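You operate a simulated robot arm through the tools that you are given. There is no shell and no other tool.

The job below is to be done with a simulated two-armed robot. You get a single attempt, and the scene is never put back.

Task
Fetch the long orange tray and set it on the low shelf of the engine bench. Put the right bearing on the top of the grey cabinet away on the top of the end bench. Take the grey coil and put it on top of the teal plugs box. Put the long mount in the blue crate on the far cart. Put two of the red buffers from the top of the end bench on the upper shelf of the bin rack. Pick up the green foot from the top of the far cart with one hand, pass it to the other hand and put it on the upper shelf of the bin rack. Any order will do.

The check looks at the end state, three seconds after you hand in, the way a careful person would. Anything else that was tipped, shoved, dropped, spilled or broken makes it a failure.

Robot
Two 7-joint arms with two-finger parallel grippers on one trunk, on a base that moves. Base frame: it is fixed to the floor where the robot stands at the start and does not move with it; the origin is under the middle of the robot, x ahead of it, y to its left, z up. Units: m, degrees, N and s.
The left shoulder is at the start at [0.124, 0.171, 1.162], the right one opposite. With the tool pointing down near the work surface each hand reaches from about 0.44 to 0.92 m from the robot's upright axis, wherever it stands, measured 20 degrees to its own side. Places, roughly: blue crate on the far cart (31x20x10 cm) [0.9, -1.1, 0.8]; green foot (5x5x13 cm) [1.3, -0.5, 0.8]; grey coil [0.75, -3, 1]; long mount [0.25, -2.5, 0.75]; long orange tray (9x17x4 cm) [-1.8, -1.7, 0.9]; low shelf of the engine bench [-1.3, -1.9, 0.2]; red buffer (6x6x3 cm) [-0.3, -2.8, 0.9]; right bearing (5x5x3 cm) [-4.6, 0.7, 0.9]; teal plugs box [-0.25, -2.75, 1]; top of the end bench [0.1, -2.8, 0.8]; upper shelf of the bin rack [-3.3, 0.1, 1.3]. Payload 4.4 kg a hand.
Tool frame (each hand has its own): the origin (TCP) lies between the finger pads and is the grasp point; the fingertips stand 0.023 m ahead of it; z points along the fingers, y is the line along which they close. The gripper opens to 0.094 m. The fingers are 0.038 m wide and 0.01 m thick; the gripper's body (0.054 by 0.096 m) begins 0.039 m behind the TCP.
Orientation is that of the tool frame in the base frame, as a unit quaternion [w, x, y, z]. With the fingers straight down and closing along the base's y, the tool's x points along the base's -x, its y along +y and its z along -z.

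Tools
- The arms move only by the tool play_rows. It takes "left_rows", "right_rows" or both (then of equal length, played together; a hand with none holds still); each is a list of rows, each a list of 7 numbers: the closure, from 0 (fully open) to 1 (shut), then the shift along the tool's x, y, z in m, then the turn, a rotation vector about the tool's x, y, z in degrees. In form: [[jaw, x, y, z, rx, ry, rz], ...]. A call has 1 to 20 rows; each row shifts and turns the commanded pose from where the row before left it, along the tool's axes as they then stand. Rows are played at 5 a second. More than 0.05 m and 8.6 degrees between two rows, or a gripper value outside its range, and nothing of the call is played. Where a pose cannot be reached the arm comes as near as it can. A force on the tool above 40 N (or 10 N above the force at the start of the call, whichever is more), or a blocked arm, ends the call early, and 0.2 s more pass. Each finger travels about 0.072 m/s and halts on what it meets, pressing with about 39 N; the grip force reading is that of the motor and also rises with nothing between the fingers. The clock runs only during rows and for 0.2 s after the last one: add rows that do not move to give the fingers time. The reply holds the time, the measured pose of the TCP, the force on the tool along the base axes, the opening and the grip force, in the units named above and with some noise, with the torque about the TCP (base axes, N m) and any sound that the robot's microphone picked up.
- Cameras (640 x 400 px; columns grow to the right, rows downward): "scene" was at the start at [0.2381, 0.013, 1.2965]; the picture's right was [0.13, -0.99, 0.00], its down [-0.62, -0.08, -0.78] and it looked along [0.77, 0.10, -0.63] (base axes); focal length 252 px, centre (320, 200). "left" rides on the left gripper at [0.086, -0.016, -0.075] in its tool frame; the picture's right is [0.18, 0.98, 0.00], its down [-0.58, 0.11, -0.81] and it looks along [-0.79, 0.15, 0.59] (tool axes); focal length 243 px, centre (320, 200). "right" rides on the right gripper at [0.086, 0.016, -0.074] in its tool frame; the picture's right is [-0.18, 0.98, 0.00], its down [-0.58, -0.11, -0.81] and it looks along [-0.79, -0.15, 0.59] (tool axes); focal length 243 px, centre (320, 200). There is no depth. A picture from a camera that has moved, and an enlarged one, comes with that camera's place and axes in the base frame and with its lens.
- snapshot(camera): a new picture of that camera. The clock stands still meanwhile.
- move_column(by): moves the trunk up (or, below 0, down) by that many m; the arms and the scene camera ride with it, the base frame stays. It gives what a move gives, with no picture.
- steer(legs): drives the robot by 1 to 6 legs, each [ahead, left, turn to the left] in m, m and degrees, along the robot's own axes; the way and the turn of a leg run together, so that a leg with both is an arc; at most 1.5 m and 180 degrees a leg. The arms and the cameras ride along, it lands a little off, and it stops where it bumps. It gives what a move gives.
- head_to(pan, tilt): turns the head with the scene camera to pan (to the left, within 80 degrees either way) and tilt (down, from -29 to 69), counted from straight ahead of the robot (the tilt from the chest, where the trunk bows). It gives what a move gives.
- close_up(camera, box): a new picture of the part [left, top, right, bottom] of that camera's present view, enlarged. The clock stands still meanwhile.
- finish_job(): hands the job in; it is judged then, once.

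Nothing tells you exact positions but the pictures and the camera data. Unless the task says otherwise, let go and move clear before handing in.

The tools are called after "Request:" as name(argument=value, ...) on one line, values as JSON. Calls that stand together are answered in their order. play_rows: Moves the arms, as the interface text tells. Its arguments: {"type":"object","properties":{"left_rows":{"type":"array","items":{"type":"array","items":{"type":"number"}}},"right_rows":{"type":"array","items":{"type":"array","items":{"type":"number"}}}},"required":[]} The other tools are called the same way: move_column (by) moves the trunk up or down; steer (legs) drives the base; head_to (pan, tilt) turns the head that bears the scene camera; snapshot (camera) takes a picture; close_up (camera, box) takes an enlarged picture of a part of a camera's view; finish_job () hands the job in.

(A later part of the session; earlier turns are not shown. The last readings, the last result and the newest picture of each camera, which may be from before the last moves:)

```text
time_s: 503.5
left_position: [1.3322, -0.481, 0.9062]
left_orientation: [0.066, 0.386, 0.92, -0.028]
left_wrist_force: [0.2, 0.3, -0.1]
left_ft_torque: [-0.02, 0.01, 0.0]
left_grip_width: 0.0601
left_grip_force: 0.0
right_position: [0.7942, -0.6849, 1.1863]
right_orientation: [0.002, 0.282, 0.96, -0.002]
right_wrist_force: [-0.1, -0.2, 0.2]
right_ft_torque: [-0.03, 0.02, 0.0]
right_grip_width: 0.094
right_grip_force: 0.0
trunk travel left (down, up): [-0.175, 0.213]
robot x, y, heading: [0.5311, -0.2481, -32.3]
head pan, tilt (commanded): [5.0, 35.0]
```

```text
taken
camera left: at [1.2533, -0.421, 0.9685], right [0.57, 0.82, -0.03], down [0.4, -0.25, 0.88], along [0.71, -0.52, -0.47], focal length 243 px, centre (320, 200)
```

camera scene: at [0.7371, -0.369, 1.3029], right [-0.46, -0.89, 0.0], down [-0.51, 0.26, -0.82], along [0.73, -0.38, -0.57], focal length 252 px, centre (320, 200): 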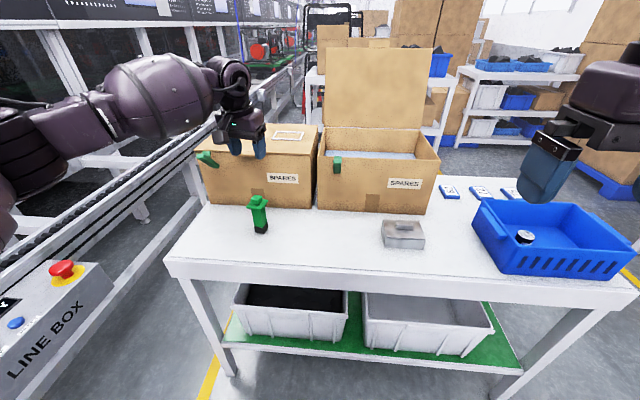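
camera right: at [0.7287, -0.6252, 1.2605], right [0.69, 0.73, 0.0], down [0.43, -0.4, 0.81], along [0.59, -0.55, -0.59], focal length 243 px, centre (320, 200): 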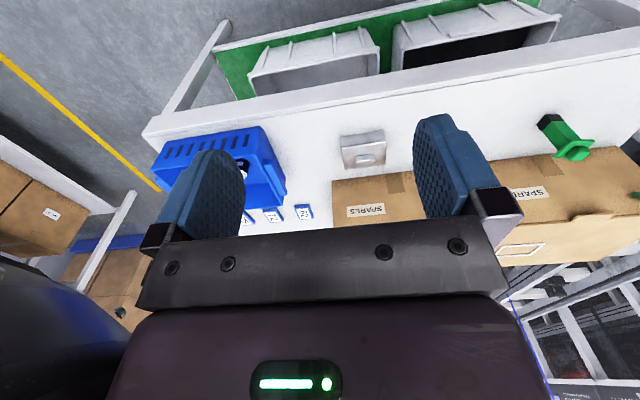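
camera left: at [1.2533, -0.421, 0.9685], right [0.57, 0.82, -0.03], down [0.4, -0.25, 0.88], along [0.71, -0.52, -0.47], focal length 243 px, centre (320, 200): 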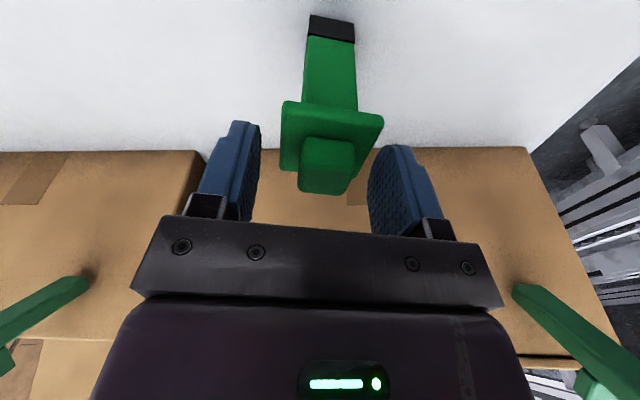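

Request:
play_rows(left_rows=[[0.34, 0, 0.003, 0, 0, 0, 0], [0.34, 0.0014, 0, 0.0099, 0, 0, 0], [0.34, 0.0014, 0, 0.0099, 0, 0, 0], [0.34, 0, 0, 0, 0, 0, 0]])

Request:
snapshot(camera="left")

Request:
close_up(camera="scene", box=[180, 110, 340, 240])

```text
time_s: 504.5
left_position: [1.3339, -0.4778, 0.8859]
left_orientation: [0.066, 0.387, 0.919, -0.027]
left_wrist_force: [0.5, -0.2, 0.5]
left_ft_torque: [0.02, 0.01, 0.01]
left_grip_width: 0.0618
left_grip_force: 0.0
right_position: [0.7938, -0.6848, 1.1864]
right_orientation: [0.001, 0.281, 0.96, -0.001]
right_wrist_force: [0.4, -0.1, -0.3]
right_ft_torque: [-0.01, 0.05, -0.02]
right_grip_width: 0.0941
right_grip_force: 0.1
trunk travel left (down, up): [-0.175, 0.213]
robot x, y, heading: [0.5312, -0.2451, -32.5]
head pan, tilt (commanded): [5.0, 35.0]
```

```text
taken
camera left: at [1.2554, -0.4189, 0.9484], right [0.57, 0.82, -0.03], down [0.4, -0.25, 0.88], along [0.71, -0.52, -0.47], focal length 243 px, centre (320, 200)
```

left: 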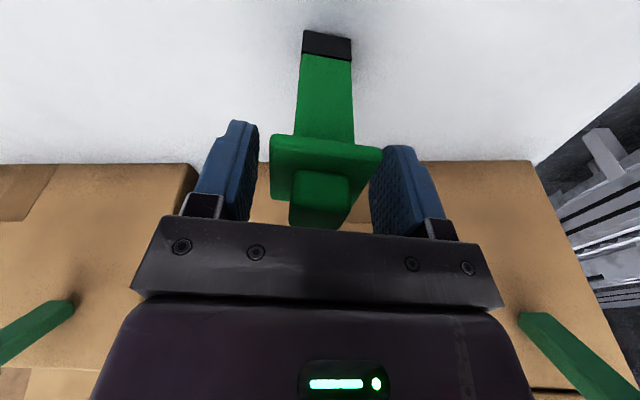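

```text
3.08 times, centred on (260, 175) of scene
camera zoom: at [0.7376, -0.3691, 1.3027], right [-0.46, -0.89, 0.0], down [-0.51, 0.26, -0.82], along [0.73, -0.38, -0.57], focal length 777 px, centre (505, 277)
```

zoom: 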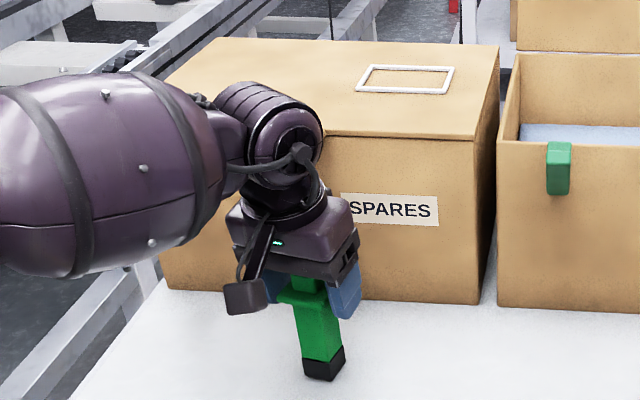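

Request:
play_rows(left_rows=[[0.42, 0, 0, 0, 0, 0, 0], [0.5, 0, 0, 0, 0, 0, 0], [0.6, 0, 0, 0, 0, 0, 0], [0.8, 0, 0, 0, 0, 0, 0], [0.95, 0, 0, 0, 0, 0, 0], [0.95, 0, 0, 0, 0, 0, 0]])

Request:
play_rows(left_rows=[[0.95, -0.0007, 0, -0.005, 0, 0, 0], [0.95, -0.0014, 0, -0.0099, 0, 0, 0], [0.95, -0.0014, 0, -0.0099, 0, 0, 0], [0.95, -0.0028, 0, -0.0198, 0, 0, 0], [0.95, 0, 0, 0, 0, 0, 0]])

Request:
snapshot(camera="left")

Request:
close_up(camera="scene", box=[180, 110, 340, 240])

```text
time_s: 505.9
left_position: [1.3349, -0.478, 0.8853]
left_orientation: [0.066, 0.386, 0.92, -0.027]
left_wrist_force: [-1.1, -0.7, 0.1]
left_ft_torque: [-0.09, 0.15, -0.01]
left_grip_width: 0.0477
left_grip_force: 39.3
right_position: [0.7936, -0.6846, 1.1866]
right_orientation: [0.002, 0.282, 0.96, -0.001]
right_wrist_force: [0.4, 0.0, 1.3]
right_ft_torque: [0.01, -0.03, 0.03]
right_grip_width: 0.0939
right_grip_force: 0.1
trunk travel left (down, up): [-0.175, 0.213]
robot x, y, heading: [0.5355, -0.2459, -32.3]
head pan, tilt (commanded): [5.0, 35.0]
```

```text
time_s: 507.1
left_position: [1.3356, -0.4776, 0.9303]
left_orientation: [0.065, 0.385, 0.92, -0.027]
left_wrist_force: [0.0, 0.4, -2.3]
left_ft_torque: [0.01, 0.03, -0.02]
left_grip_width: 0.0478
left_grip_force: 38.6
right_position: [0.795, -0.6845, 1.1859]
right_orientation: [0.0, 0.281, 0.96, -0.001]
right_wrist_force: [0.1, -0.1, 0.5]
right_ft_torque: [-0.01, 0.03, 0.01]
right_grip_width: 0.0936
right_grip_force: 0.1
trunk travel left (down, up): [-0.175, 0.213]
robot x, y, heading: [0.5276, -0.2491, -32.3]
head pan, tilt (commanded): [5.0, 35.0]
```

```text
taken
camera left: at [1.2561, -0.4186, 0.9928], right [0.57, 0.82, -0.03], down [0.4, -0.25, 0.88], along [0.71, -0.52, -0.47], focal length 243 px, centre (320, 200)
```

left: 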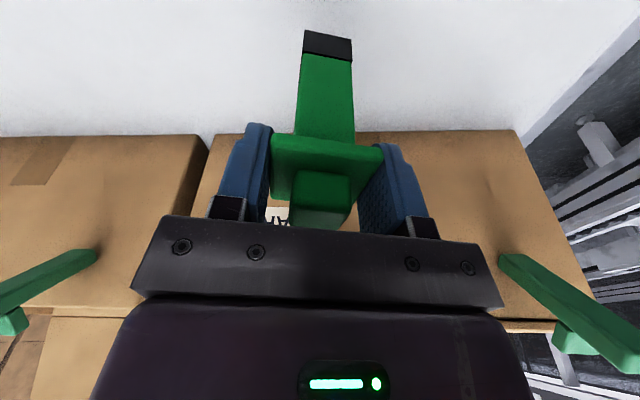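

```text
3.08 times, centred on (260, 175) of scene
camera zoom: at [0.7384, -0.3694, 1.3024], right [-0.46, -0.89, 0.0], down [-0.51, 0.26, -0.82], along [0.73, -0.38, -0.57], focal length 777 px, centre (505, 277)
```

zoom: 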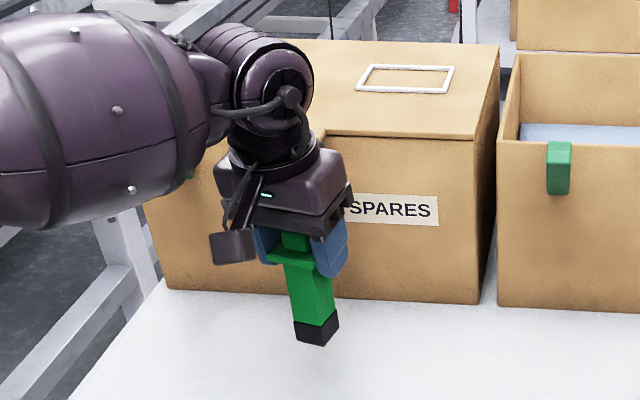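

The foot is lifted cleanly. Raising it, backing away from the cart into open space for the hand-over.

Request:
play_rows(left_rows=[[0.95, -0.0042, 0, -0.0297, 0, 0, 0], [0.95, -0.0051, 0, -0.0366, 0, 0, 0], [0.95, -0.0051, 0, -0.0366, 0, 0, 0], [0.95, -0.0051, 0, -0.0366, 0, 0, 0], [0.95, -0.0051, 0, -0.0366, 0, 0, 0], [0.95, -0.0051, 0, -0.0366, 0, 0, 0], [0.95, 0, 0, 0, 0, 0, 0]])

Request:
steer(legs=[[-0.4, 0, 0]])

Request:
play_rows(left_rows=[[0.95, 0.0209, -0.0306, -0.003, 0, 0, 0], [0.95, 0.0209, -0.0306, -0.003, 0, 0, 0], [0.95, 0.0209, -0.0306, -0.003, 0, 0, 0], [0.95, 0.0209, -0.0306, -0.003, 0, 0, 0], [0.95, 0.0209, -0.0306, -0.003, 0, 0, 0], [0.95, 0.0209, -0.0306, -0.003, 0, 0, 0], [0.95, 0, 0, 0, 0, 0, 0]])

Request:
snapshot(camera="scene")

Request:
snapshot(camera="left")

Request:
snapshot(camera="right")

```text
time_s: 508.7
left_position: [1.3347, -0.4761, 1.1456]
left_orientation: [0.066, 0.386, 0.92, -0.027]
left_wrist_force: [0.2, -0.1, -2.0]
left_ft_torque: [0.02, -0.05, 0.0]
left_grip_width: 0.0475
left_grip_force: 39.2
right_position: [0.7943, -0.6839, 1.1854]
right_orientation: [0.001, 0.282, 0.959, -0.002]
right_wrist_force: [0.3, 0.3, 0.1]
right_ft_torque: [0.01, 0.01, 0.02]
right_grip_width: 0.0939
right_grip_force: 0.1
trunk travel left (down, up): [-0.175, 0.213]
robot x, y, heading: [0.5291, -0.248, -32.1]
head pan, tilt (commanded): [5.0, 35.0]
```

```text
time_s: 511.2
left_position: [0.9959, -0.2629, 1.1461]
left_orientation: [0.065, 0.387, 0.919, -0.027]
left_wrist_force: [-0.8, -0.4, -1.6]
left_ft_torque: [0.04, 0.02, 0.01]
left_grip_width: 0.0479
left_grip_force: 39.3
right_position: [0.4552, -0.4703, 1.187]
right_orientation: [0.001, 0.282, 0.959, -0.002]
right_wrist_force: [0.2, 0.3, -0.6]
right_ft_torque: [0.0, 0.01, 0.03]
right_grip_width: 0.0941
right_grip_force: 0.2
trunk travel left (down, up): [-0.175, 0.213]
robot x, y, heading: [0.1895, -0.0349, -32.5]
head pan, tilt (commanded): [5.0, 35.0]
```

```text
time_s: 512.8
left_position: [0.7743, -0.3019, 1.1464]
left_orientation: [0.065, 0.385, 0.92, -0.027]
left_wrist_force: [0.1, -0.5, -1.7]
left_ft_torque: [-0.01, 0.02, -0.03]
left_grip_width: 0.0475
left_grip_force: 38.8
right_position: [0.4562, -0.4701, 1.1858]
right_orientation: [0.002, 0.282, 0.959, -0.001]
right_wrist_force: [0.3, 0.2, -0.3]
right_ft_torque: [0.01, -0.04, 0.0]
right_grip_width: 0.0937
right_grip_force: 0.0
trunk travel left (down, up): [-0.175, 0.213]
robot x, y, heading: [0.1924, -0.035, -32.2]
head pan, tilt (commanded): [5.0, 35.0]
```

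```text
taken
camera scene: at [0.4001, -0.1549, 1.3025], right [-0.46, -0.89, 0.0], down [-0.51, 0.26, -0.82], along [0.73, -0.38, -0.57], focal length 252 px, centre (320, 200)
```

scene: 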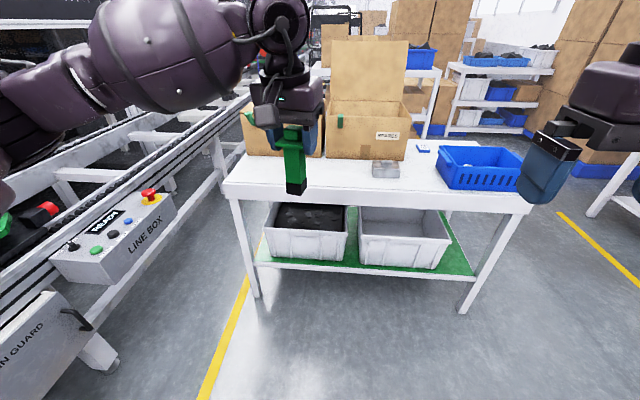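

```text
taken
camera left: at [0.6953, -0.2419, 1.2087], right [0.57, 0.82, -0.03], down [0.4, -0.25, 0.88], along [0.71, -0.52, -0.47], focal length 243 px, centre (320, 200)
```

left: 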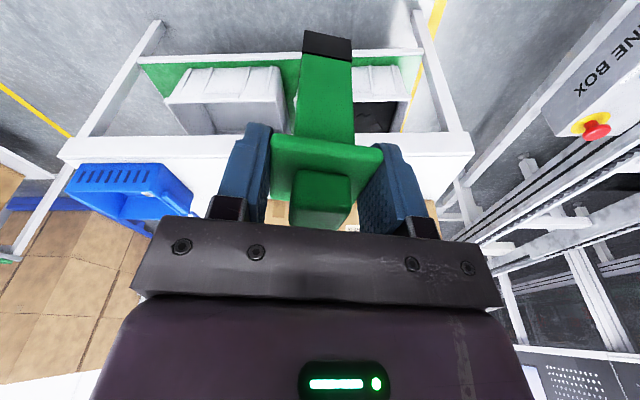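

```text
taken
camera right: at [0.3911, -0.4109, 1.2604], right [0.69, 0.73, 0.0], down [0.43, -0.4, 0.81], along [0.59, -0.55, -0.59], focal length 243 px, centre (320, 200)
```

right: 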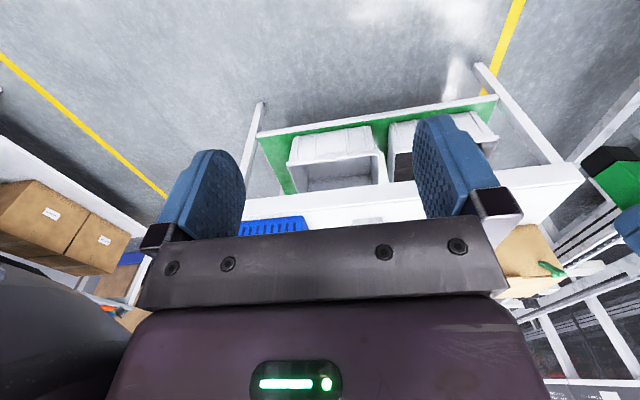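

The foot hangs from the left hand by its flange. Now I orient the right hand to point left, so it can take the shaft from the right side, first yawing it.

Request:
play_rows(right_rows=[[0.2, 0, -0.01, 0, 0, 0, -8.5], [0.2, 0, -0.01, 0, 0, 0, -8.5], [0.2, 0, 0, 0, 0, 0, -8.5], [0.2, 0, 0, 0, 0, 0, -8.5], [0.2, 0, 0, 0, 0, 0, -8.5], [0.2, 0, 0, 0, 0, 0, -8.5], [0.2, 0, 0, 0, 0, 0, -8.5], [0.2, 0, 0, 0, 0, 0, -8.5], [0.2, 0, 0, 0, 0, 0, -8.5], [0.2, 0, 0, 0, 0, 0, 0]])

Request:
head_to(pan=-5, tilt=25)

Request:
snapshot(camera="scene")

```text
time_s: 515.0
left_position: [0.7748, -0.3015, 1.1463]
left_orientation: [0.065, 0.387, 0.919, -0.028]
left_wrist_force: [0.0, 0.0, -1.6]
left_ft_torque: [0.0, 0.0, 0.05]
left_grip_width: 0.0477
left_grip_force: 39.1
right_position: [0.4439, -0.4693, 1.185]
right_orientation: [0.0, -0.373, 0.928, -0.001]
right_wrist_force: [0.5, 0.2, 0.0]
right_ft_torque: [0.01, 0.0, 0.0]
right_grip_width: 0.0752
right_grip_force: 0.0
right hand out of reach, approached as far as the arm can: row 9
trunk travel left (down, up): [-0.175, 0.213]
robot x, y, heading: [0.1904, -0.035, -32.4]
head pan, tilt (commanded): [5.0, 35.0]
```

```text
time_s: 515.8
left_position: [0.7748, -0.3017, 1.1466]
left_orientation: [0.066, 0.387, 0.919, -0.027]
left_wrist_force: [-0.1, 0.1, -3.4]
left_ft_torque: [0.01, 0.02, 0.0]
left_grip_width: 0.0475
left_grip_force: 38.6
right_position: [0.4448, -0.4689, 1.1853]
right_orientation: [0.0, -0.373, 0.928, -0.002]
right_wrist_force: [-0.1, 0.3, 0.0]
right_ft_torque: [0.02, 0.0, 0.02]
right_grip_width: 0.0751
right_grip_force: 0.1
trunk travel left (down, up): [-0.175, 0.213]
robot x, y, heading: [0.191, -0.0314, -32.4]
head pan, tilt (commanded): [-5.0, 25.0]
```

```text
taken
camera scene: at [0.3948, -0.1705, 1.3183], right [-0.61, -0.8, 0.0], down [-0.34, 0.26, -0.91], along [0.72, -0.55, -0.42], focal length 252 px, centre (320, 200)
```

scene: 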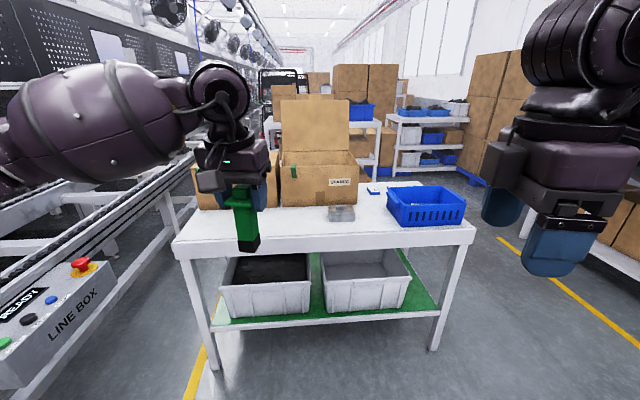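

Request:
play_rows(right_rows=[[0.2, 0, 0, 0, 0, -7.8, 0], [0.2, 0, 0, 0, 0, -7.8, 0], [0.2, 0, 0, 0, 0, -7.8, 0], [0.2, 0, 0, 0, 0, -7.8, 0], [0.2, 0, 0, 0, 0, -7.8, 0], [0.2, 0, 0, 0, 0, -7.8, 0], [0.2, 0, 0, 0, 0, -7.8, 0], [0.2, 0, 0, 0, 0, -7.8, 0], [0.2, 0, 0, 0, 0, -7.8, 0], [0.2, 0, 0, 0, 0, 0, 0]])

Request:
snapshot(camera="scene")

Request:
snapshot(camera="right")

```text
time_s: 518.0
left_position: [0.7738, -0.3014, 1.146]
left_orientation: [0.065, 0.387, 0.92, -0.027]
left_wrist_force: [0.7, 0.0, -0.8]
left_ft_torque: [0.01, 0.04, -0.01]
left_grip_width: 0.0478
left_grip_force: 39.9
right_position: [0.4355, -0.4468, 1.2023]
right_orientation: [0.534, -0.306, 0.759, 0.214]
right_wrist_force: [-0.6, -0.4, 0.6]
right_ft_torque: [0.01, -0.03, -0.01]
right_grip_width: 0.0749
right_grip_force: 0.1
right hand out of reach, approached as far as the arm can: row 5, 6, 7, 8, 9
trunk travel left (down, up): [-0.175, 0.213]
robot x, y, heading: [0.1985, -0.034, -32.3]
head pan, tilt (commanded): [-5.0, 25.0]
```

```text
taken
camera scene: at [0.3945, -0.1707, 1.3184], right [-0.61, -0.79, 0.0], down [-0.34, 0.26, -0.91], along [0.72, -0.55, -0.42], focal length 252 px, centre (320, 200)
```

scene: 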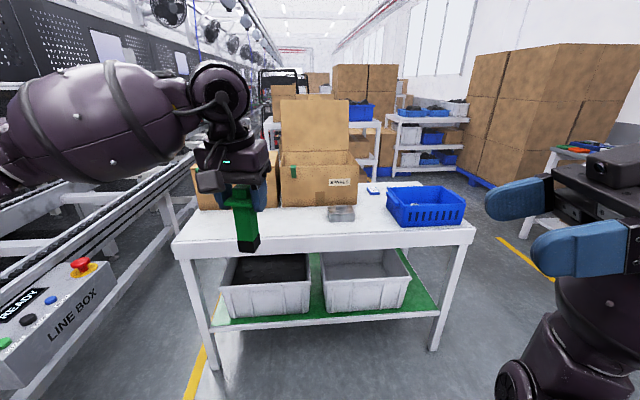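

```text
taken
camera right: at [0.3497, -0.5049, 1.1468], right [-0.63, 0.75, 0.17], down [-0.33, -0.47, 0.82], along [0.7, 0.46, 0.55], focal length 243 px, centre (320, 200)
```

right: 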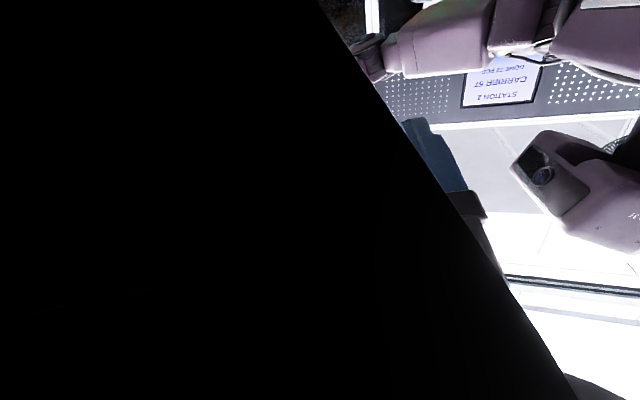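

The right hand now points left at 70° tilt, matching the foot's faces. Moving it toward a pre-grasp point 10 cm from the shaft.

Request:
play_rows(right_rows=[[0.3, 0.0031, -0.0185, 0.0383, 0, 0, 0], [0.3, 0.0031, -0.0185, 0.0383, 0, 0, 0], [0.3, 0.0031, -0.0185, 0.0383, 0, 0, 0], [0.3, 0.0031, -0.0185, 0.0383, 0, 0, 0], [0.3, 0, 0, 0, 0, 0, 0]])

Request:
snapshot(camera="scene")

Request:
snapshot(camera="right")

```text
time_s: 519.2
left_position: [0.7758, -0.2993, 1.1474]
left_orientation: [0.066, 0.387, 0.92, -0.026]
left_wrist_force: [0.2, -0.7, -1.6]
left_ft_torque: [0.04, 0.01, 0.01]
left_grip_width: 0.0477
left_grip_force: 39.5
right_position: [0.4615, -0.4222, 1.2022]
right_orientation: [0.531, -0.306, 0.76, 0.216]
right_wrist_force: [-0.5, -0.1, 0.1]
right_ft_torque: [-0.01, -0.01, 0.02]
right_grip_width: 0.066
right_grip_force: 0.0
right hand out of reach, approached as far as the arm can: row 1, 2, 3, 4
trunk travel left (down, up): [-0.175, 0.213]
robot x, y, heading: [0.1883, -0.0326, -32.2]
head pan, tilt (commanded): [-5.0, 25.0]
```

```text
taken
camera scene: at [0.3948, -0.1706, 1.3184], right [-0.61, -0.79, 0.0], down [-0.34, 0.26, -0.91], along [0.72, -0.55, -0.42], focal length 252 px, centre (320, 200)
```

scene: 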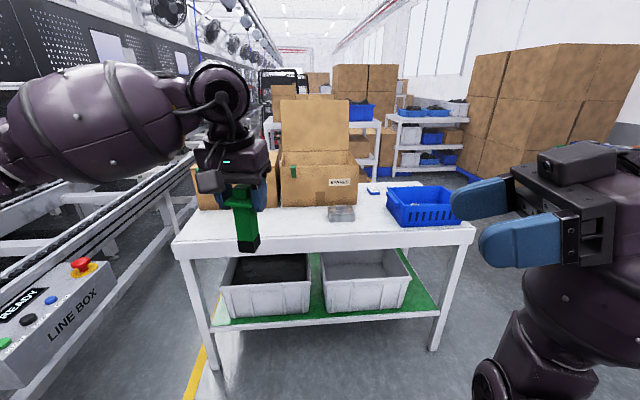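

```text
taken
camera right: at [0.377, -0.481, 1.1463], right [-0.64, 0.75, 0.17], down [-0.33, -0.47, 0.82], along [0.7, 0.47, 0.54], focal length 243 px, centre (320, 200)
```

right: 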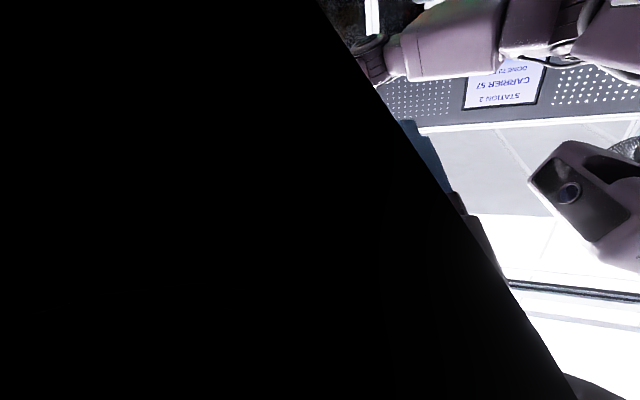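

The right wrist is at its limit in that pose. I'll choose a better geometry: right hand pointing forward and nearly horizontal, left hand turned so its camera faces left. First, unwinding the right hand.

Request:
play_rows(right_rows=[[0.2, 0, 0, -0.02, 0, 7.8, 0], [0.2, 0, 0, -0.02, 0, 7.8, 0], [0.2, 0, 0, 0, 0, 7.8, 0], [0.2, 0, 0, 0, 0, 7.8, 0], [0.2, 0, 0, 0, 0, 7.8, 0], [0.2, 0, 0, 0, 0, 7.8, 0], [0.2, 0, 0, 0, 0, 7.8, 0], [0.2, 0, 0, 0, 0, 7.8, 0], [0.2, 0, 0, 0, 0, 7.8, 0], [0.2, 0, 0, 0, 0, 0, 8], [0.2, 0, 0, 0, 0, 0, 8], [0.2, 0, 0, 0, 0, 0, 8], [0.2, 0, 0, 0, 0, 0, 8], [0.2, 0, 0, 0, 0, 0, 8], [0.2, 0, 0, 0, 0, 0, 8], [0.2, 0, 0, 0, 0, 0, 8], [0.2, 0, 0, 0, 0, 0, 6], [0.2, 0, 0, 0, 0, 0, 0]])

Request:
snapshot(camera="scene")

```text
time_s: 523.0
left_position: [0.7747, -0.3016, 1.1462]
left_orientation: [0.065, 0.386, 0.92, -0.028]
left_wrist_force: [-0.2, 0.1, -2.2]
left_ft_torque: [-0.02, -0.02, -0.02]
left_grip_width: 0.0477
left_grip_force: 39.0
right_position: [0.4344, -0.4497, 1.2186]
right_orientation: [0.001, 0.159, 0.987, -0.001]
right_wrist_force: [-0.3, -0.3, 1.0]
right_ft_torque: [-0.03, 0.01, 0.02]
right_grip_width: 0.0752
right_grip_force: 0.1
trunk travel left (down, up): [-0.175, 0.213]
robot x, y, heading: [0.194, -0.0343, -32.2]
head pan, tilt (commanded): [-5.0, 25.0]
```

```text
taken
camera scene: at [0.3948, -0.1706, 1.3184], right [-0.61, -0.79, 0.0], down [-0.34, 0.26, -0.91], along [0.72, -0.55, -0.42], focal length 252 px, centre (320, 200)
```

scene: 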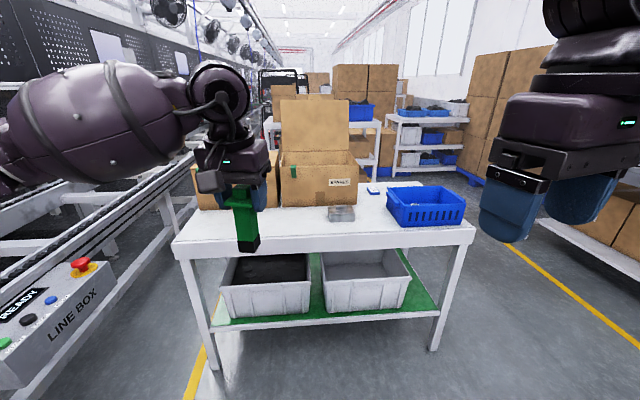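

Right hand is back to a natural pose (14° left of forward). Now turning the left hand (with the foot) clockwise about the vertical.

Request:
play_rows(left_rows=[[0.95, 0, 0, 0, 1.1, 0, 7.8], [0.95, 0, 0, 0, 1.1, 0, 7.8], [0.95, 0, 0, 0, 1.1, 0, 7.8], [0.95, 0, 0, 0, 1.1, 0, 7.8], [0.95, 0, 0, 0, 1.1, 0, 7.8], [0.95, 0, 0, 0, 1.1, 0, 7.8], [0.95, 0, 0, 0, 1.1, 0, 7.8], [0.95, 0, 0, 0, 1.1, 0, 7.8], [0.95, 0, 0, 0, 0, 0, 0]])

Request:
snapshot(camera="scene")

Request:
snapshot(camera="left")

```text
time_s: 525.0
left_position: [0.7758, -0.3008, 1.1456]
left_orientation: [0.049, 0.723, 0.687, -0.051]
left_wrist_force: [-0.4, -0.9, -0.9]
left_ft_torque: [-0.01, 0.02, -0.03]
left_grip_width: 0.0475
left_grip_force: 39.3
left hand out of reach, approached as far as the arm can: row 7, 8
right_position: [0.4344, -0.4487, 1.2186]
right_orientation: [0.001, 0.158, 0.987, -0.002]
right_wrist_force: [0.2, -0.1, -0.5]
right_ft_torque: [-0.01, -0.01, -0.02]
right_grip_width: 0.0752
right_grip_force: 0.0
trunk travel left (down, up): [-0.175, 0.213]
robot x, y, heading: [0.1924, -0.0327, -32.3]
head pan, tilt (commanded): [-5.0, 25.0]
```

```text
taken
camera scene: at [0.3948, -0.1706, 1.3184], right [-0.61, -0.79, 0.0], down [-0.34, 0.26, -0.91], along [0.72, -0.55, -0.42], focal length 252 px, centre (320, 200)
```

scene: 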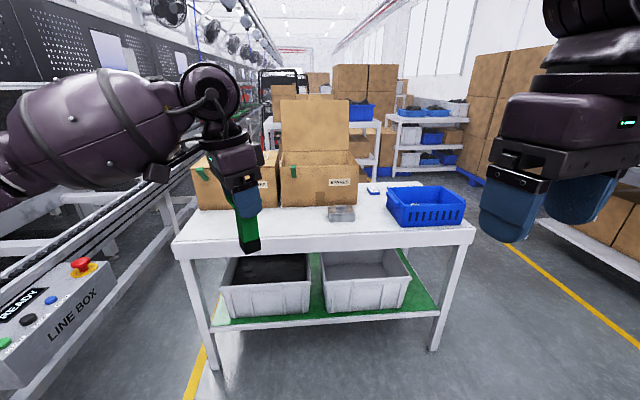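

```text
taken
camera left: at [0.7637, -0.2025, 1.2082], right [0.99, 0.13, -0.02], down [0.08, -0.47, 0.88], along [0.11, -0.87, -0.47], focal length 243 px, centre (320, 200)
```

left: 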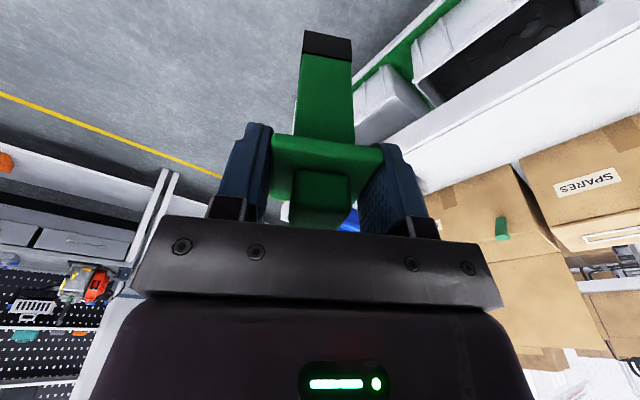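

The left hand now sits at 60° right of forward, foot vertical. The right hand will approach at a heading 29° left of forward: moving it out, yawing, and tilting.

Request:
play_rows(right_rows=[[0.2, -0.028, -0.0147, 0.025, 0, 0, 0], [0.2, -0.028, -0.0147, 0.025, 0, 0, 0], [0.2, -0.028, -0.0147, 0.025, 0, 0, 0], [0.2, -0.028, -0.0147, 0.025, 0, 0, 0], [0.2, 0, 0, 0, 0, 0, -7.7], [0.2, 0, 0, 0, 0, 0, -7.7], [0.2, 0, 0, 0, 0, -8.3, 0], [0.2, 0, 0, 0, 0, -8.3, 0], [0.2, 0, 0, 0, 0, -8.3, 0], [0.2, 0, 0, 0, 0, -8.3, 0], [0.2, 0, 0, 0, 0, -8.3, 0], [0.2, 0, 0, 0, 0, -8.3, 0], [0.2, 0, 0, 0, 0, 0, 0]])

Request:
snapshot(camera="scene")

Request:
snapshot(camera="right")

```text
time_s: 527.8
left_position: [0.7757, -0.3006, 1.1447]
left_orientation: [0.049, 0.722, 0.688, -0.051]
left_wrist_force: [0.1, -0.3, -1.9]
left_ft_torque: [0.0, -0.01, 0.01]
left_grip_width: 0.0475
left_grip_force: 39.1
right_position: [0.5242, -0.5404, 1.119]
right_orientation: [0.422, 0.022, 0.906, -0.013]
right_wrist_force: [-0.4, -0.4, 0.8]
right_ft_torque: [0.02, -0.03, 0.01]
right_grip_width: 0.0752
right_grip_force: 0.0
trunk travel left (down, up): [-0.175, 0.213]
robot x, y, heading: [0.1888, -0.0356, -32.2]
head pan, tilt (commanded): [-5.0, 25.0]
```

```text
taken
camera scene: at [0.3951, -0.1705, 1.3183], right [-0.61, -0.8, 0.0], down [-0.34, 0.26, -0.91], along [0.72, -0.55, -0.42], focal length 252 px, centre (320, 200)
```

scene: 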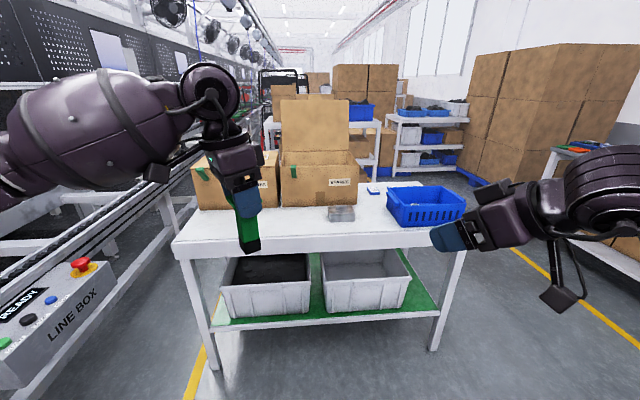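

```text
taken
camera right: at [0.4104, -0.5193, 1.1004], right [0.17, 0.98, 0.14], down [-0.25, -0.09, 0.96], along [0.95, -0.19, 0.23], focal length 243 px, centre (320, 200)
```

right: 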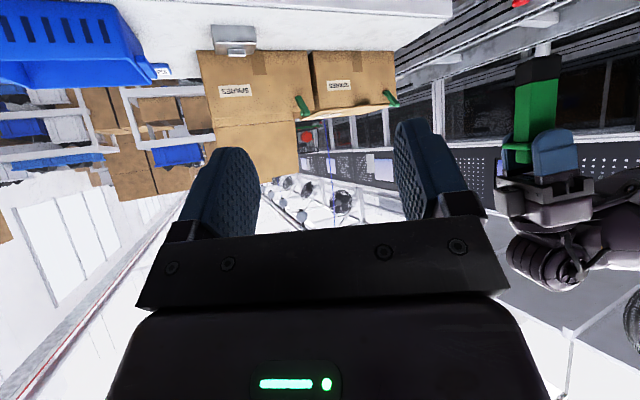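

Reachable this time. Tilting further to 75° and moving to the pre-grasp point 12 cm behind the shaft.

Request:
play_rows(right_rows=[[0.3, 0, 0, 0, 0, -8.3, 0], [0.3, 0, 0, 0, 0, -8.3, 0], [0.3, 0, 0, 0, 0, -8.3, 0], [0.3, 0.0013, 0.0361, 0.0179, 0, 0, 0], [0.3, 0.0013, 0.0361, 0.0179, 0, 0, 0], [0.3, 0.0013, 0.0361, 0.0179, 0, 0, 0], [0.3, 0.0013, 0.0361, 0.0179, 0, 0, 0], [0.3, 0.0013, 0.0361, 0.0179, 0, 0, 0], [0.3, 0, 0, 0, 0, 0, 0]])

Request:
snapshot(camera="scene")

Request:
snapshot(camera="right")

```text
time_s: 529.8
left_position: [0.7764, -0.3005, 1.1455]
left_orientation: [0.05, 0.722, 0.688, -0.051]
left_wrist_force: [-0.7, -0.2, -2.6]
left_ft_torque: [0.01, 0.03, -0.03]
left_grip_width: 0.0478
left_grip_force: 38.8
right_position: [0.6079, -0.4056, 1.0773]
right_orientation: [0.607, 0.018, 0.794, -0.016]
right_wrist_force: [-1.1, -1.0, 1.5]
right_ft_torque: [-0.04, -0.01, -0.01]
right_grip_width: 0.0658
right_grip_force: 0.1
right hand out of reach, approached as far as the arm can: row 4, 5, 8
trunk travel left (down, up): [-0.175, 0.213]
robot x, y, heading: [0.1919, -0.0353, -32.3]
head pan, tilt (commanded): [-5.0, 25.0]
```

```text
taken
camera scene: at [0.3949, -0.1706, 1.3183], right [-0.61, -0.8, 0.0], down [-0.34, 0.26, -0.91], along [0.72, -0.55, -0.42], focal length 252 px, centre (320, 200)
```

scene: 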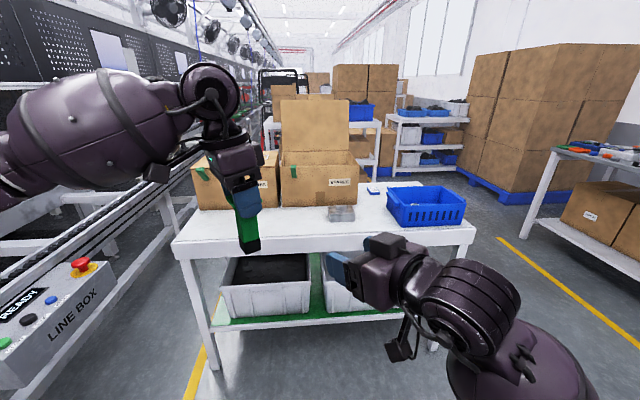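

```text
taken
camera right: at [0.5124, -0.3865, 1.0131], right [0.1, 0.98, 0.17], down [-0.63, -0.08, 0.77], along [0.77, -0.18, 0.61], focal length 243 px, centre (320, 200)
```

right: 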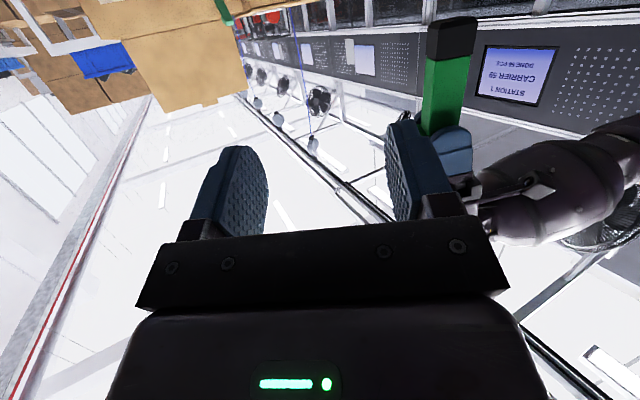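

Right hand is at the right height and angle but near its limit, so I bring the foot (left hand) to the right instead.

Request:
play_rows(left_rows=[[0.95, -0.0374, -0.0144, 0.0053, 0, 0, 0], [0.95, -0.0374, -0.0144, 0.0053, 0, 0, 0], [0.95, -0.0374, -0.0144, 0.0053, 0, 0, 0], [0.95, 0, 0, 0, 0, 0, 0]])

Request:
snapshot(camera="scene")

Request:
snapshot(camera="right")

Request:
snapshot(camera="left")

```text
time_s: 530.8
left_position: [0.728, -0.4123, 1.1455]
left_orientation: [0.049, 0.722, 0.688, -0.05]
left_wrist_force: [0.7, 0.0, -2.0]
left_ft_torque: [0.01, -0.03, -0.02]
left_grip_width: 0.0478
left_grip_force: 39.3
right_position: [0.6079, -0.4059, 1.0773]
right_orientation: [0.607, 0.017, 0.794, -0.015]
right_wrist_force: [0.4, 0.7, 0.2]
right_ft_torque: [-0.01, 0.0, -0.03]
right_grip_width: 0.0658
right_grip_force: 0.1
trunk travel left (down, up): [-0.175, 0.213]
robot x, y, heading: [0.1947, -0.0368, -32.5]
head pan, tilt (commanded): [-5.0, 25.0]
```

```text
taken
camera scene: at [0.3951, -0.17, 1.3184], right [-0.61, -0.8, 0.0], down [-0.34, 0.26, -0.91], along [0.72, -0.55, -0.42], focal length 252 px, centre (320, 200)
```

scene: 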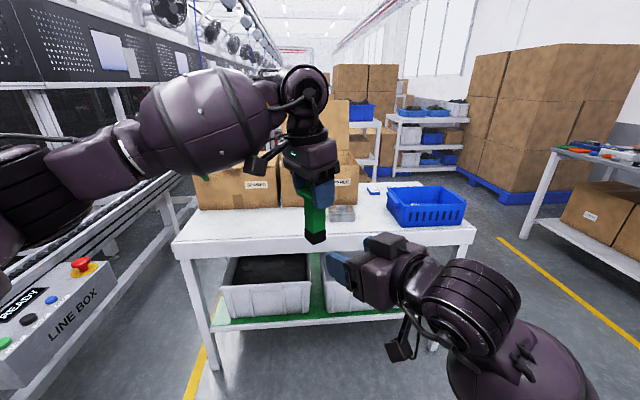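

```text
taken
camera right: at [0.5125, -0.3863, 1.0132], right [0.09, 0.98, 0.17], down [-0.63, -0.08, 0.77], along [0.77, -0.18, 0.61], focal length 243 px, centre (320, 200)
```

right: 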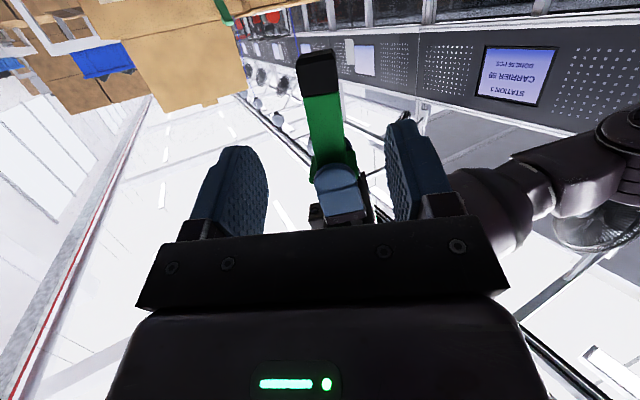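

```text
taken
camera left: at [0.7162, -0.3139, 1.2079], right [0.99, 0.13, -0.02], down [0.09, -0.47, 0.88], along [0.11, -0.87, -0.47], focal length 243 px, centre (320, 200)
```

left: 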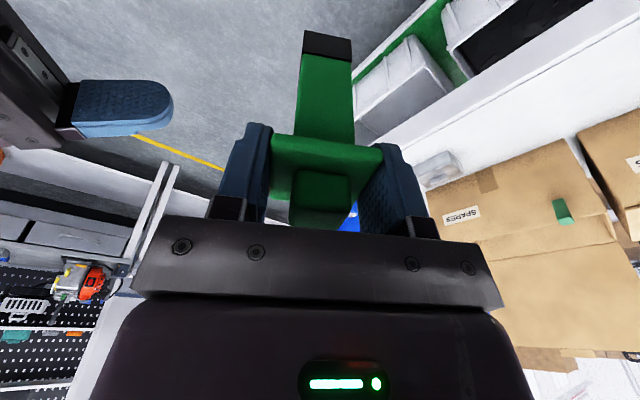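

The shaft is centred between the right fingers. Advancing the right hand slowly under the left fingers.

Request:
play_rows(right_rows=[[0.3, 0.0048, 0, 0.0013, 0, 0, 0], [0.3, -0.0078, 0, 0.029, 0, 0, 0], [0.3, -0.0078, 0, 0.029, 0, 0, 0], [0.3, 0, 0, 0, 0, 0, 0]])

Request:
snapshot(camera="right")

Request:
close_up(camera="scene", box=[240, 130, 460, 300])

Request:
snapshot(camera="left")

```text
time_s: 531.8
left_position: [0.7276, -0.4119, 1.1457]
left_orientation: [0.05, 0.723, 0.687, -0.051]
left_wrist_force: [-0.3, 0.2, -2.0]
left_ft_torque: [-0.02, 0.01, 0.02]
left_grip_width: 0.0474
left_grip_force: 39.2
right_position: [0.6493, -0.4233, 1.0573]
right_orientation: [0.607, 0.018, 0.794, -0.015]
right_wrist_force: [-0.8, 0.2, 0.3]
right_ft_torque: [0.0, 0.04, 0.03]
right_grip_width: 0.0661
right_grip_force: 0.0
right hand out of reach, approached as far as the arm can: row 2, 3
trunk travel left (down, up): [-0.175, 0.213]
robot x, y, heading: [0.1938, -0.0333, -32.6]
head pan, tilt (commanded): [-5.0, 25.0]
```

```text
taken
camera right: at [0.5549, -0.4026, 0.9936], right [0.09, 0.98, 0.17], down [-0.63, -0.08, 0.77], along [0.77, -0.18, 0.61], focal length 243 px, centre (320, 200)
```

right: 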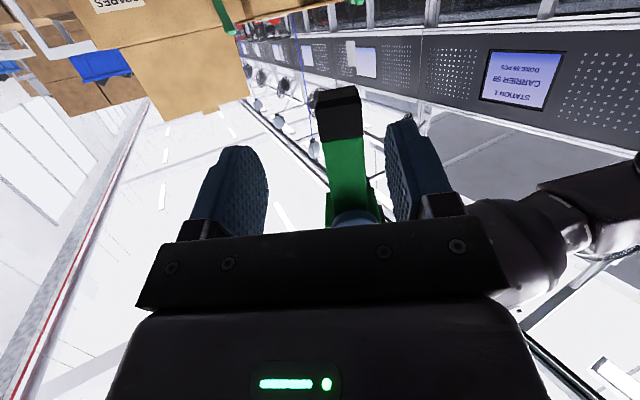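

```text
2.35 times, centred on (350, 215) of scene
camera zoom: at [0.3944, -0.1705, 1.3185], right [-0.61, -0.79, 0.0], down [-0.34, 0.26, -0.91], along [0.72, -0.55, -0.42], focal length 594 px, centre (249, 165)
```

zoom: 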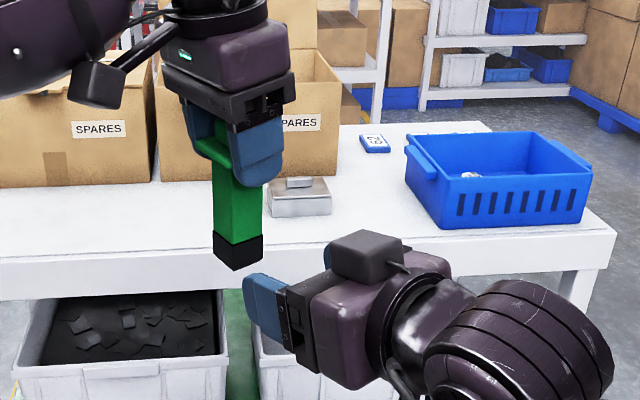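

```text
taken
camera left: at [0.7155, -0.3143, 1.2081], right [0.99, 0.13, -0.02], down [0.08, -0.47, 0.88], along [0.11, -0.87, -0.47], focal length 243 px, centre (320, 200)
```

left: 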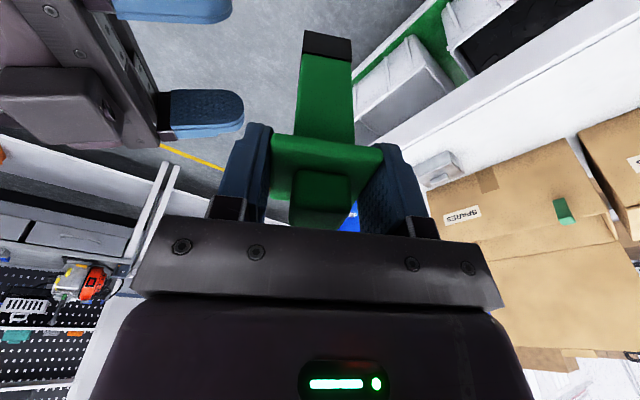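

The right arm is at a limit here; extending both hands further forward and right gives it more room. Moving the left hand (foot) first, then the right.

Request:
play_rows(left_rows=[[0.95, -0.026, 0.0214, 0.0038, 0, 0, 0], [0.95, -0.026, 0.0214, 0.0038, 0, 0, 0], [0.95, -0.026, 0.0214, 0.0038, 0, 0, 0], [0.95, -0.026, 0.0214, 0.0038, 0, 0, 0], [0.95, 0, 0, 0, 0, 0, 0]])

Request:
play_rows(right_rows=[[0.3, -0.0091, -0.0298, 0.0126, 0, 0, 0], [0.3, -0.0091, -0.0298, 0.0126, 0, 0, 0], [0.3, -0.0091, -0.0298, 0.0126, 0, 0, 0], [0.3, 0, 0, 0, 0, 0, 0]])

Request:
snapshot(camera="right")

Request:
snapshot(camera="scene")

```text
time_s: 533.0
left_position: [0.7481, -0.4392, 1.1462]
left_orientation: [0.049, 0.723, 0.687, -0.05]
left_wrist_force: [0.3, 0.6, -2.7]
left_ft_torque: [0.01, 0.05, 0.0]
left_grip_width: 0.0475
left_grip_force: 39.2
left hand out of reach, approached as far as the arm can: row 2, 3, 4
right_position: [0.6504, -0.4215, 1.0576]
right_orientation: [0.607, 0.018, 0.795, -0.015]
right_wrist_force: [-0.1, 0.9, 0.4]
right_ft_torque: [0.03, 0.02, -0.01]
right_grip_width: 0.0656
right_grip_force: 0.0
trunk travel left (down, up): [-0.175, 0.213]
robot x, y, heading: [0.1879, -0.0326, -32.3]
head pan, tilt (commanded): [-5.0, 25.0]
```

```text
time_s: 534.0
left_position: [0.7478, -0.4399, 1.1463]
left_orientation: [0.049, 0.723, 0.687, -0.051]
left_wrist_force: [-1.6, 0.1, -1.7]
left_ft_torque: [0.02, -0.01, -0.06]
left_grip_width: 0.0477
left_grip_force: 39.5
right_position: [0.6906, -0.514, 1.076]
right_orientation: [0.607, 0.019, 0.794, -0.016]
right_wrist_force: [-0.3, -0.5, 0.1]
right_ft_torque: [0.01, -0.03, 0.0]
right_grip_width: 0.0659
right_grip_force: 0.0
trunk travel left (down, up): [-0.175, 0.213]
robot x, y, heading: [0.1867, -0.0321, -32.4]
head pan, tilt (commanded): [-5.0, 25.0]
```

```text
taken
camera right: at [0.595, -0.4937, 1.0103], right [0.1, 0.98, 0.17], down [-0.63, -0.08, 0.77], along [0.77, -0.18, 0.61], focal length 243 px, centre (320, 200)
```

right: 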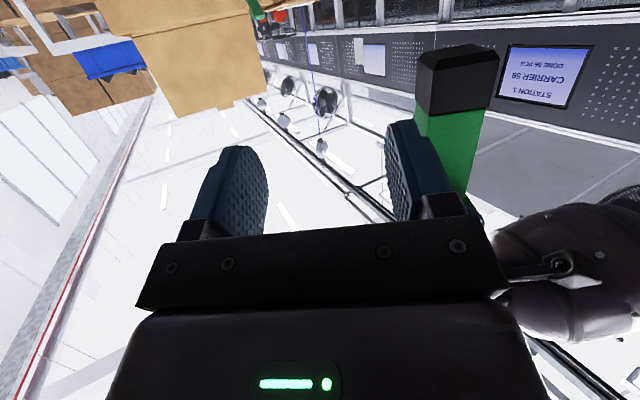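

```text
taken
camera scene: at [0.3949, -0.1704, 1.3183], right [-0.61, -0.8, 0.0], down [-0.34, 0.26, -0.91], along [0.72, -0.55, -0.42], focal length 252 px, centre (320, 200)
```

scene: 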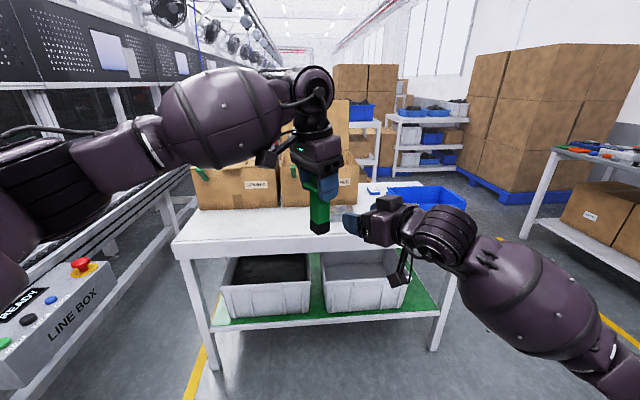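

The left arm limits there, but the right hand now has room: the foot is just to its left. I slide the right hand left (fingertips stay clear of the shaft), then check.

Request:
play_rows(right_rows=[[0.3, 0.0018, 0.025, 0.0003, 0, 0, 0], [0.3, 0.0018, 0.025, 0.0003, 0, 0, 0], [0.3, 0.0018, 0.024, 0.0003, 0, 0, 0], [0.3, 0, 0, 0, 0, 0, 0]])

Request:
snapshot(camera="right")

Request:
close_up(camera="scene", box=[240, 110, 460, 280])

```text
time_s: 535.0
left_position: [0.748, -0.4391, 1.1458]
left_orientation: [0.049, 0.723, 0.687, -0.05]
left_wrist_force: [-0.4, 0.8, -2.5]
left_ft_torque: [0.02, -0.02, -0.01]
left_grip_width: 0.0477
left_grip_force: 39.0
right_position: [0.6918, -0.4398, 1.0679]
right_orientation: [0.607, 0.019, 0.794, -0.017]
right_wrist_force: [-0.1, 0.0, -1.0]
right_ft_torque: [0.02, -0.01, -0.01]
right_grip_width: 0.0656
right_grip_force: 0.0
trunk travel left (down, up): [-0.175, 0.213]
robot x, y, heading: [0.1925, -0.0328, -32.1]
head pan, tilt (commanded): [-5.0, 25.0]
```

```text
taken
camera right: at [0.5973, -0.4206, 1.0041], right [0.1, 0.98, 0.17], down [-0.63, -0.08, 0.77], along [0.77, -0.18, 0.61], focal length 243 px, centre (320, 200)
```

right: 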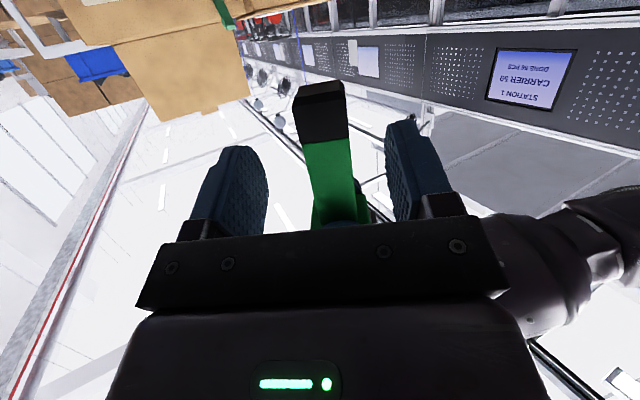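

```text
2.35 times, centred on (350, 195) of scene
camera zoom: at [0.3947, -0.1708, 1.3183], right [-0.61, -0.79, 0.0], down [-0.34, 0.26, -0.91], along [0.72, -0.55, -0.42], focal length 594 px, centre (249, 212)
```

zoom: 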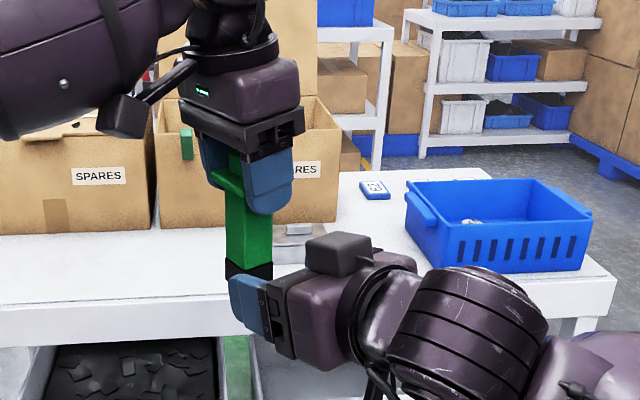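

Centred. Raising a few millimetres while sliding forward around the shaft.

Request:
play_rows(right_rows=[[0.3, -0.0098, 0, 0.0162, 0, 0, 0], [0.3, -0.0058, 0, 0.0178, 0, 0, 0], [0.3, 0, 0, 0, 0, 0, 0]])

Request:
snapshot(camera="right")

Request:
close_up(camera="scene", box=[240, 110, 460, 280])

Request:
snapshot(camera="left")

```text
time_s: 535.8
left_position: [0.7462, -0.4387, 1.146]
left_orientation: [0.049, 0.723, 0.687, -0.051]
left_wrist_force: [0.2, 0.1, -1.8]
left_ft_torque: [0.04, 0.01, 0.0]
left_grip_width: 0.0477
left_grip_force: 38.8
right_position: [0.7298, -0.4422, 1.0749]
right_orientation: [0.607, 0.018, 0.794, -0.016]
right_wrist_force: [0.3, -0.2, -0.6]
right_ft_torque: [-0.01, 0.03, -0.02]
right_grip_width: 0.0658
right_grip_force: 0.0
trunk travel left (down, up): [-0.175, 0.213]
robot x, y, heading: [0.1903, -0.0346, -32.2]
head pan, tilt (commanded): [-5.0, 25.0]
```

```text
taken
camera right: at [0.6345, -0.4226, 1.0108], right [0.1, 0.98, 0.17], down [-0.63, -0.08, 0.77], along [0.77, -0.18, 0.61], focal length 243 px, centre (320, 200)
```

right: 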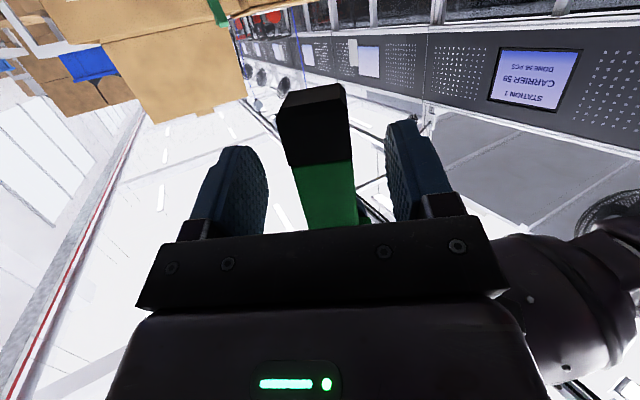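

```text
2.35 times, centred on (350, 195) of scene
camera zoom: at [0.3946, -0.1707, 1.3184], right [-0.61, -0.79, 0.0], down [-0.34, 0.26, -0.91], along [0.72, -0.55, -0.42], focal length 594 px, centre (249, 212)
```

zoom: 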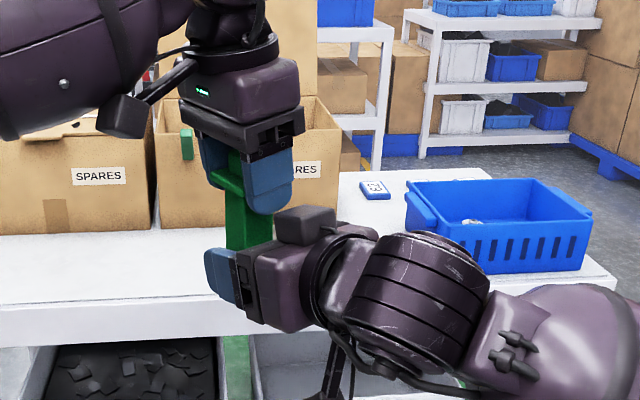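

```text
taken
camera left: at [0.7355, -0.341, 1.2084], right [0.99, 0.13, -0.02], down [0.08, -0.47, 0.88], along [0.11, -0.87, -0.47], focal length 243 px, centre (320, 200)
```

left: 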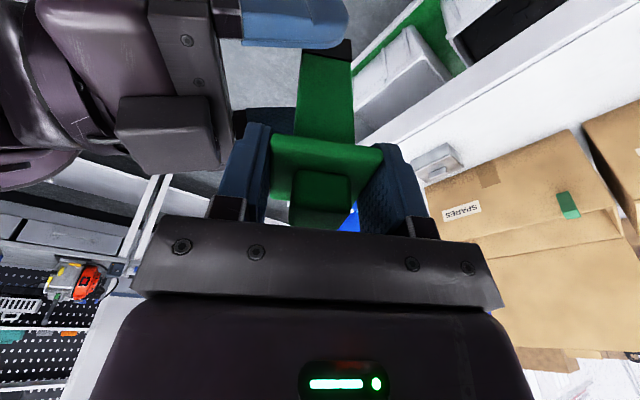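

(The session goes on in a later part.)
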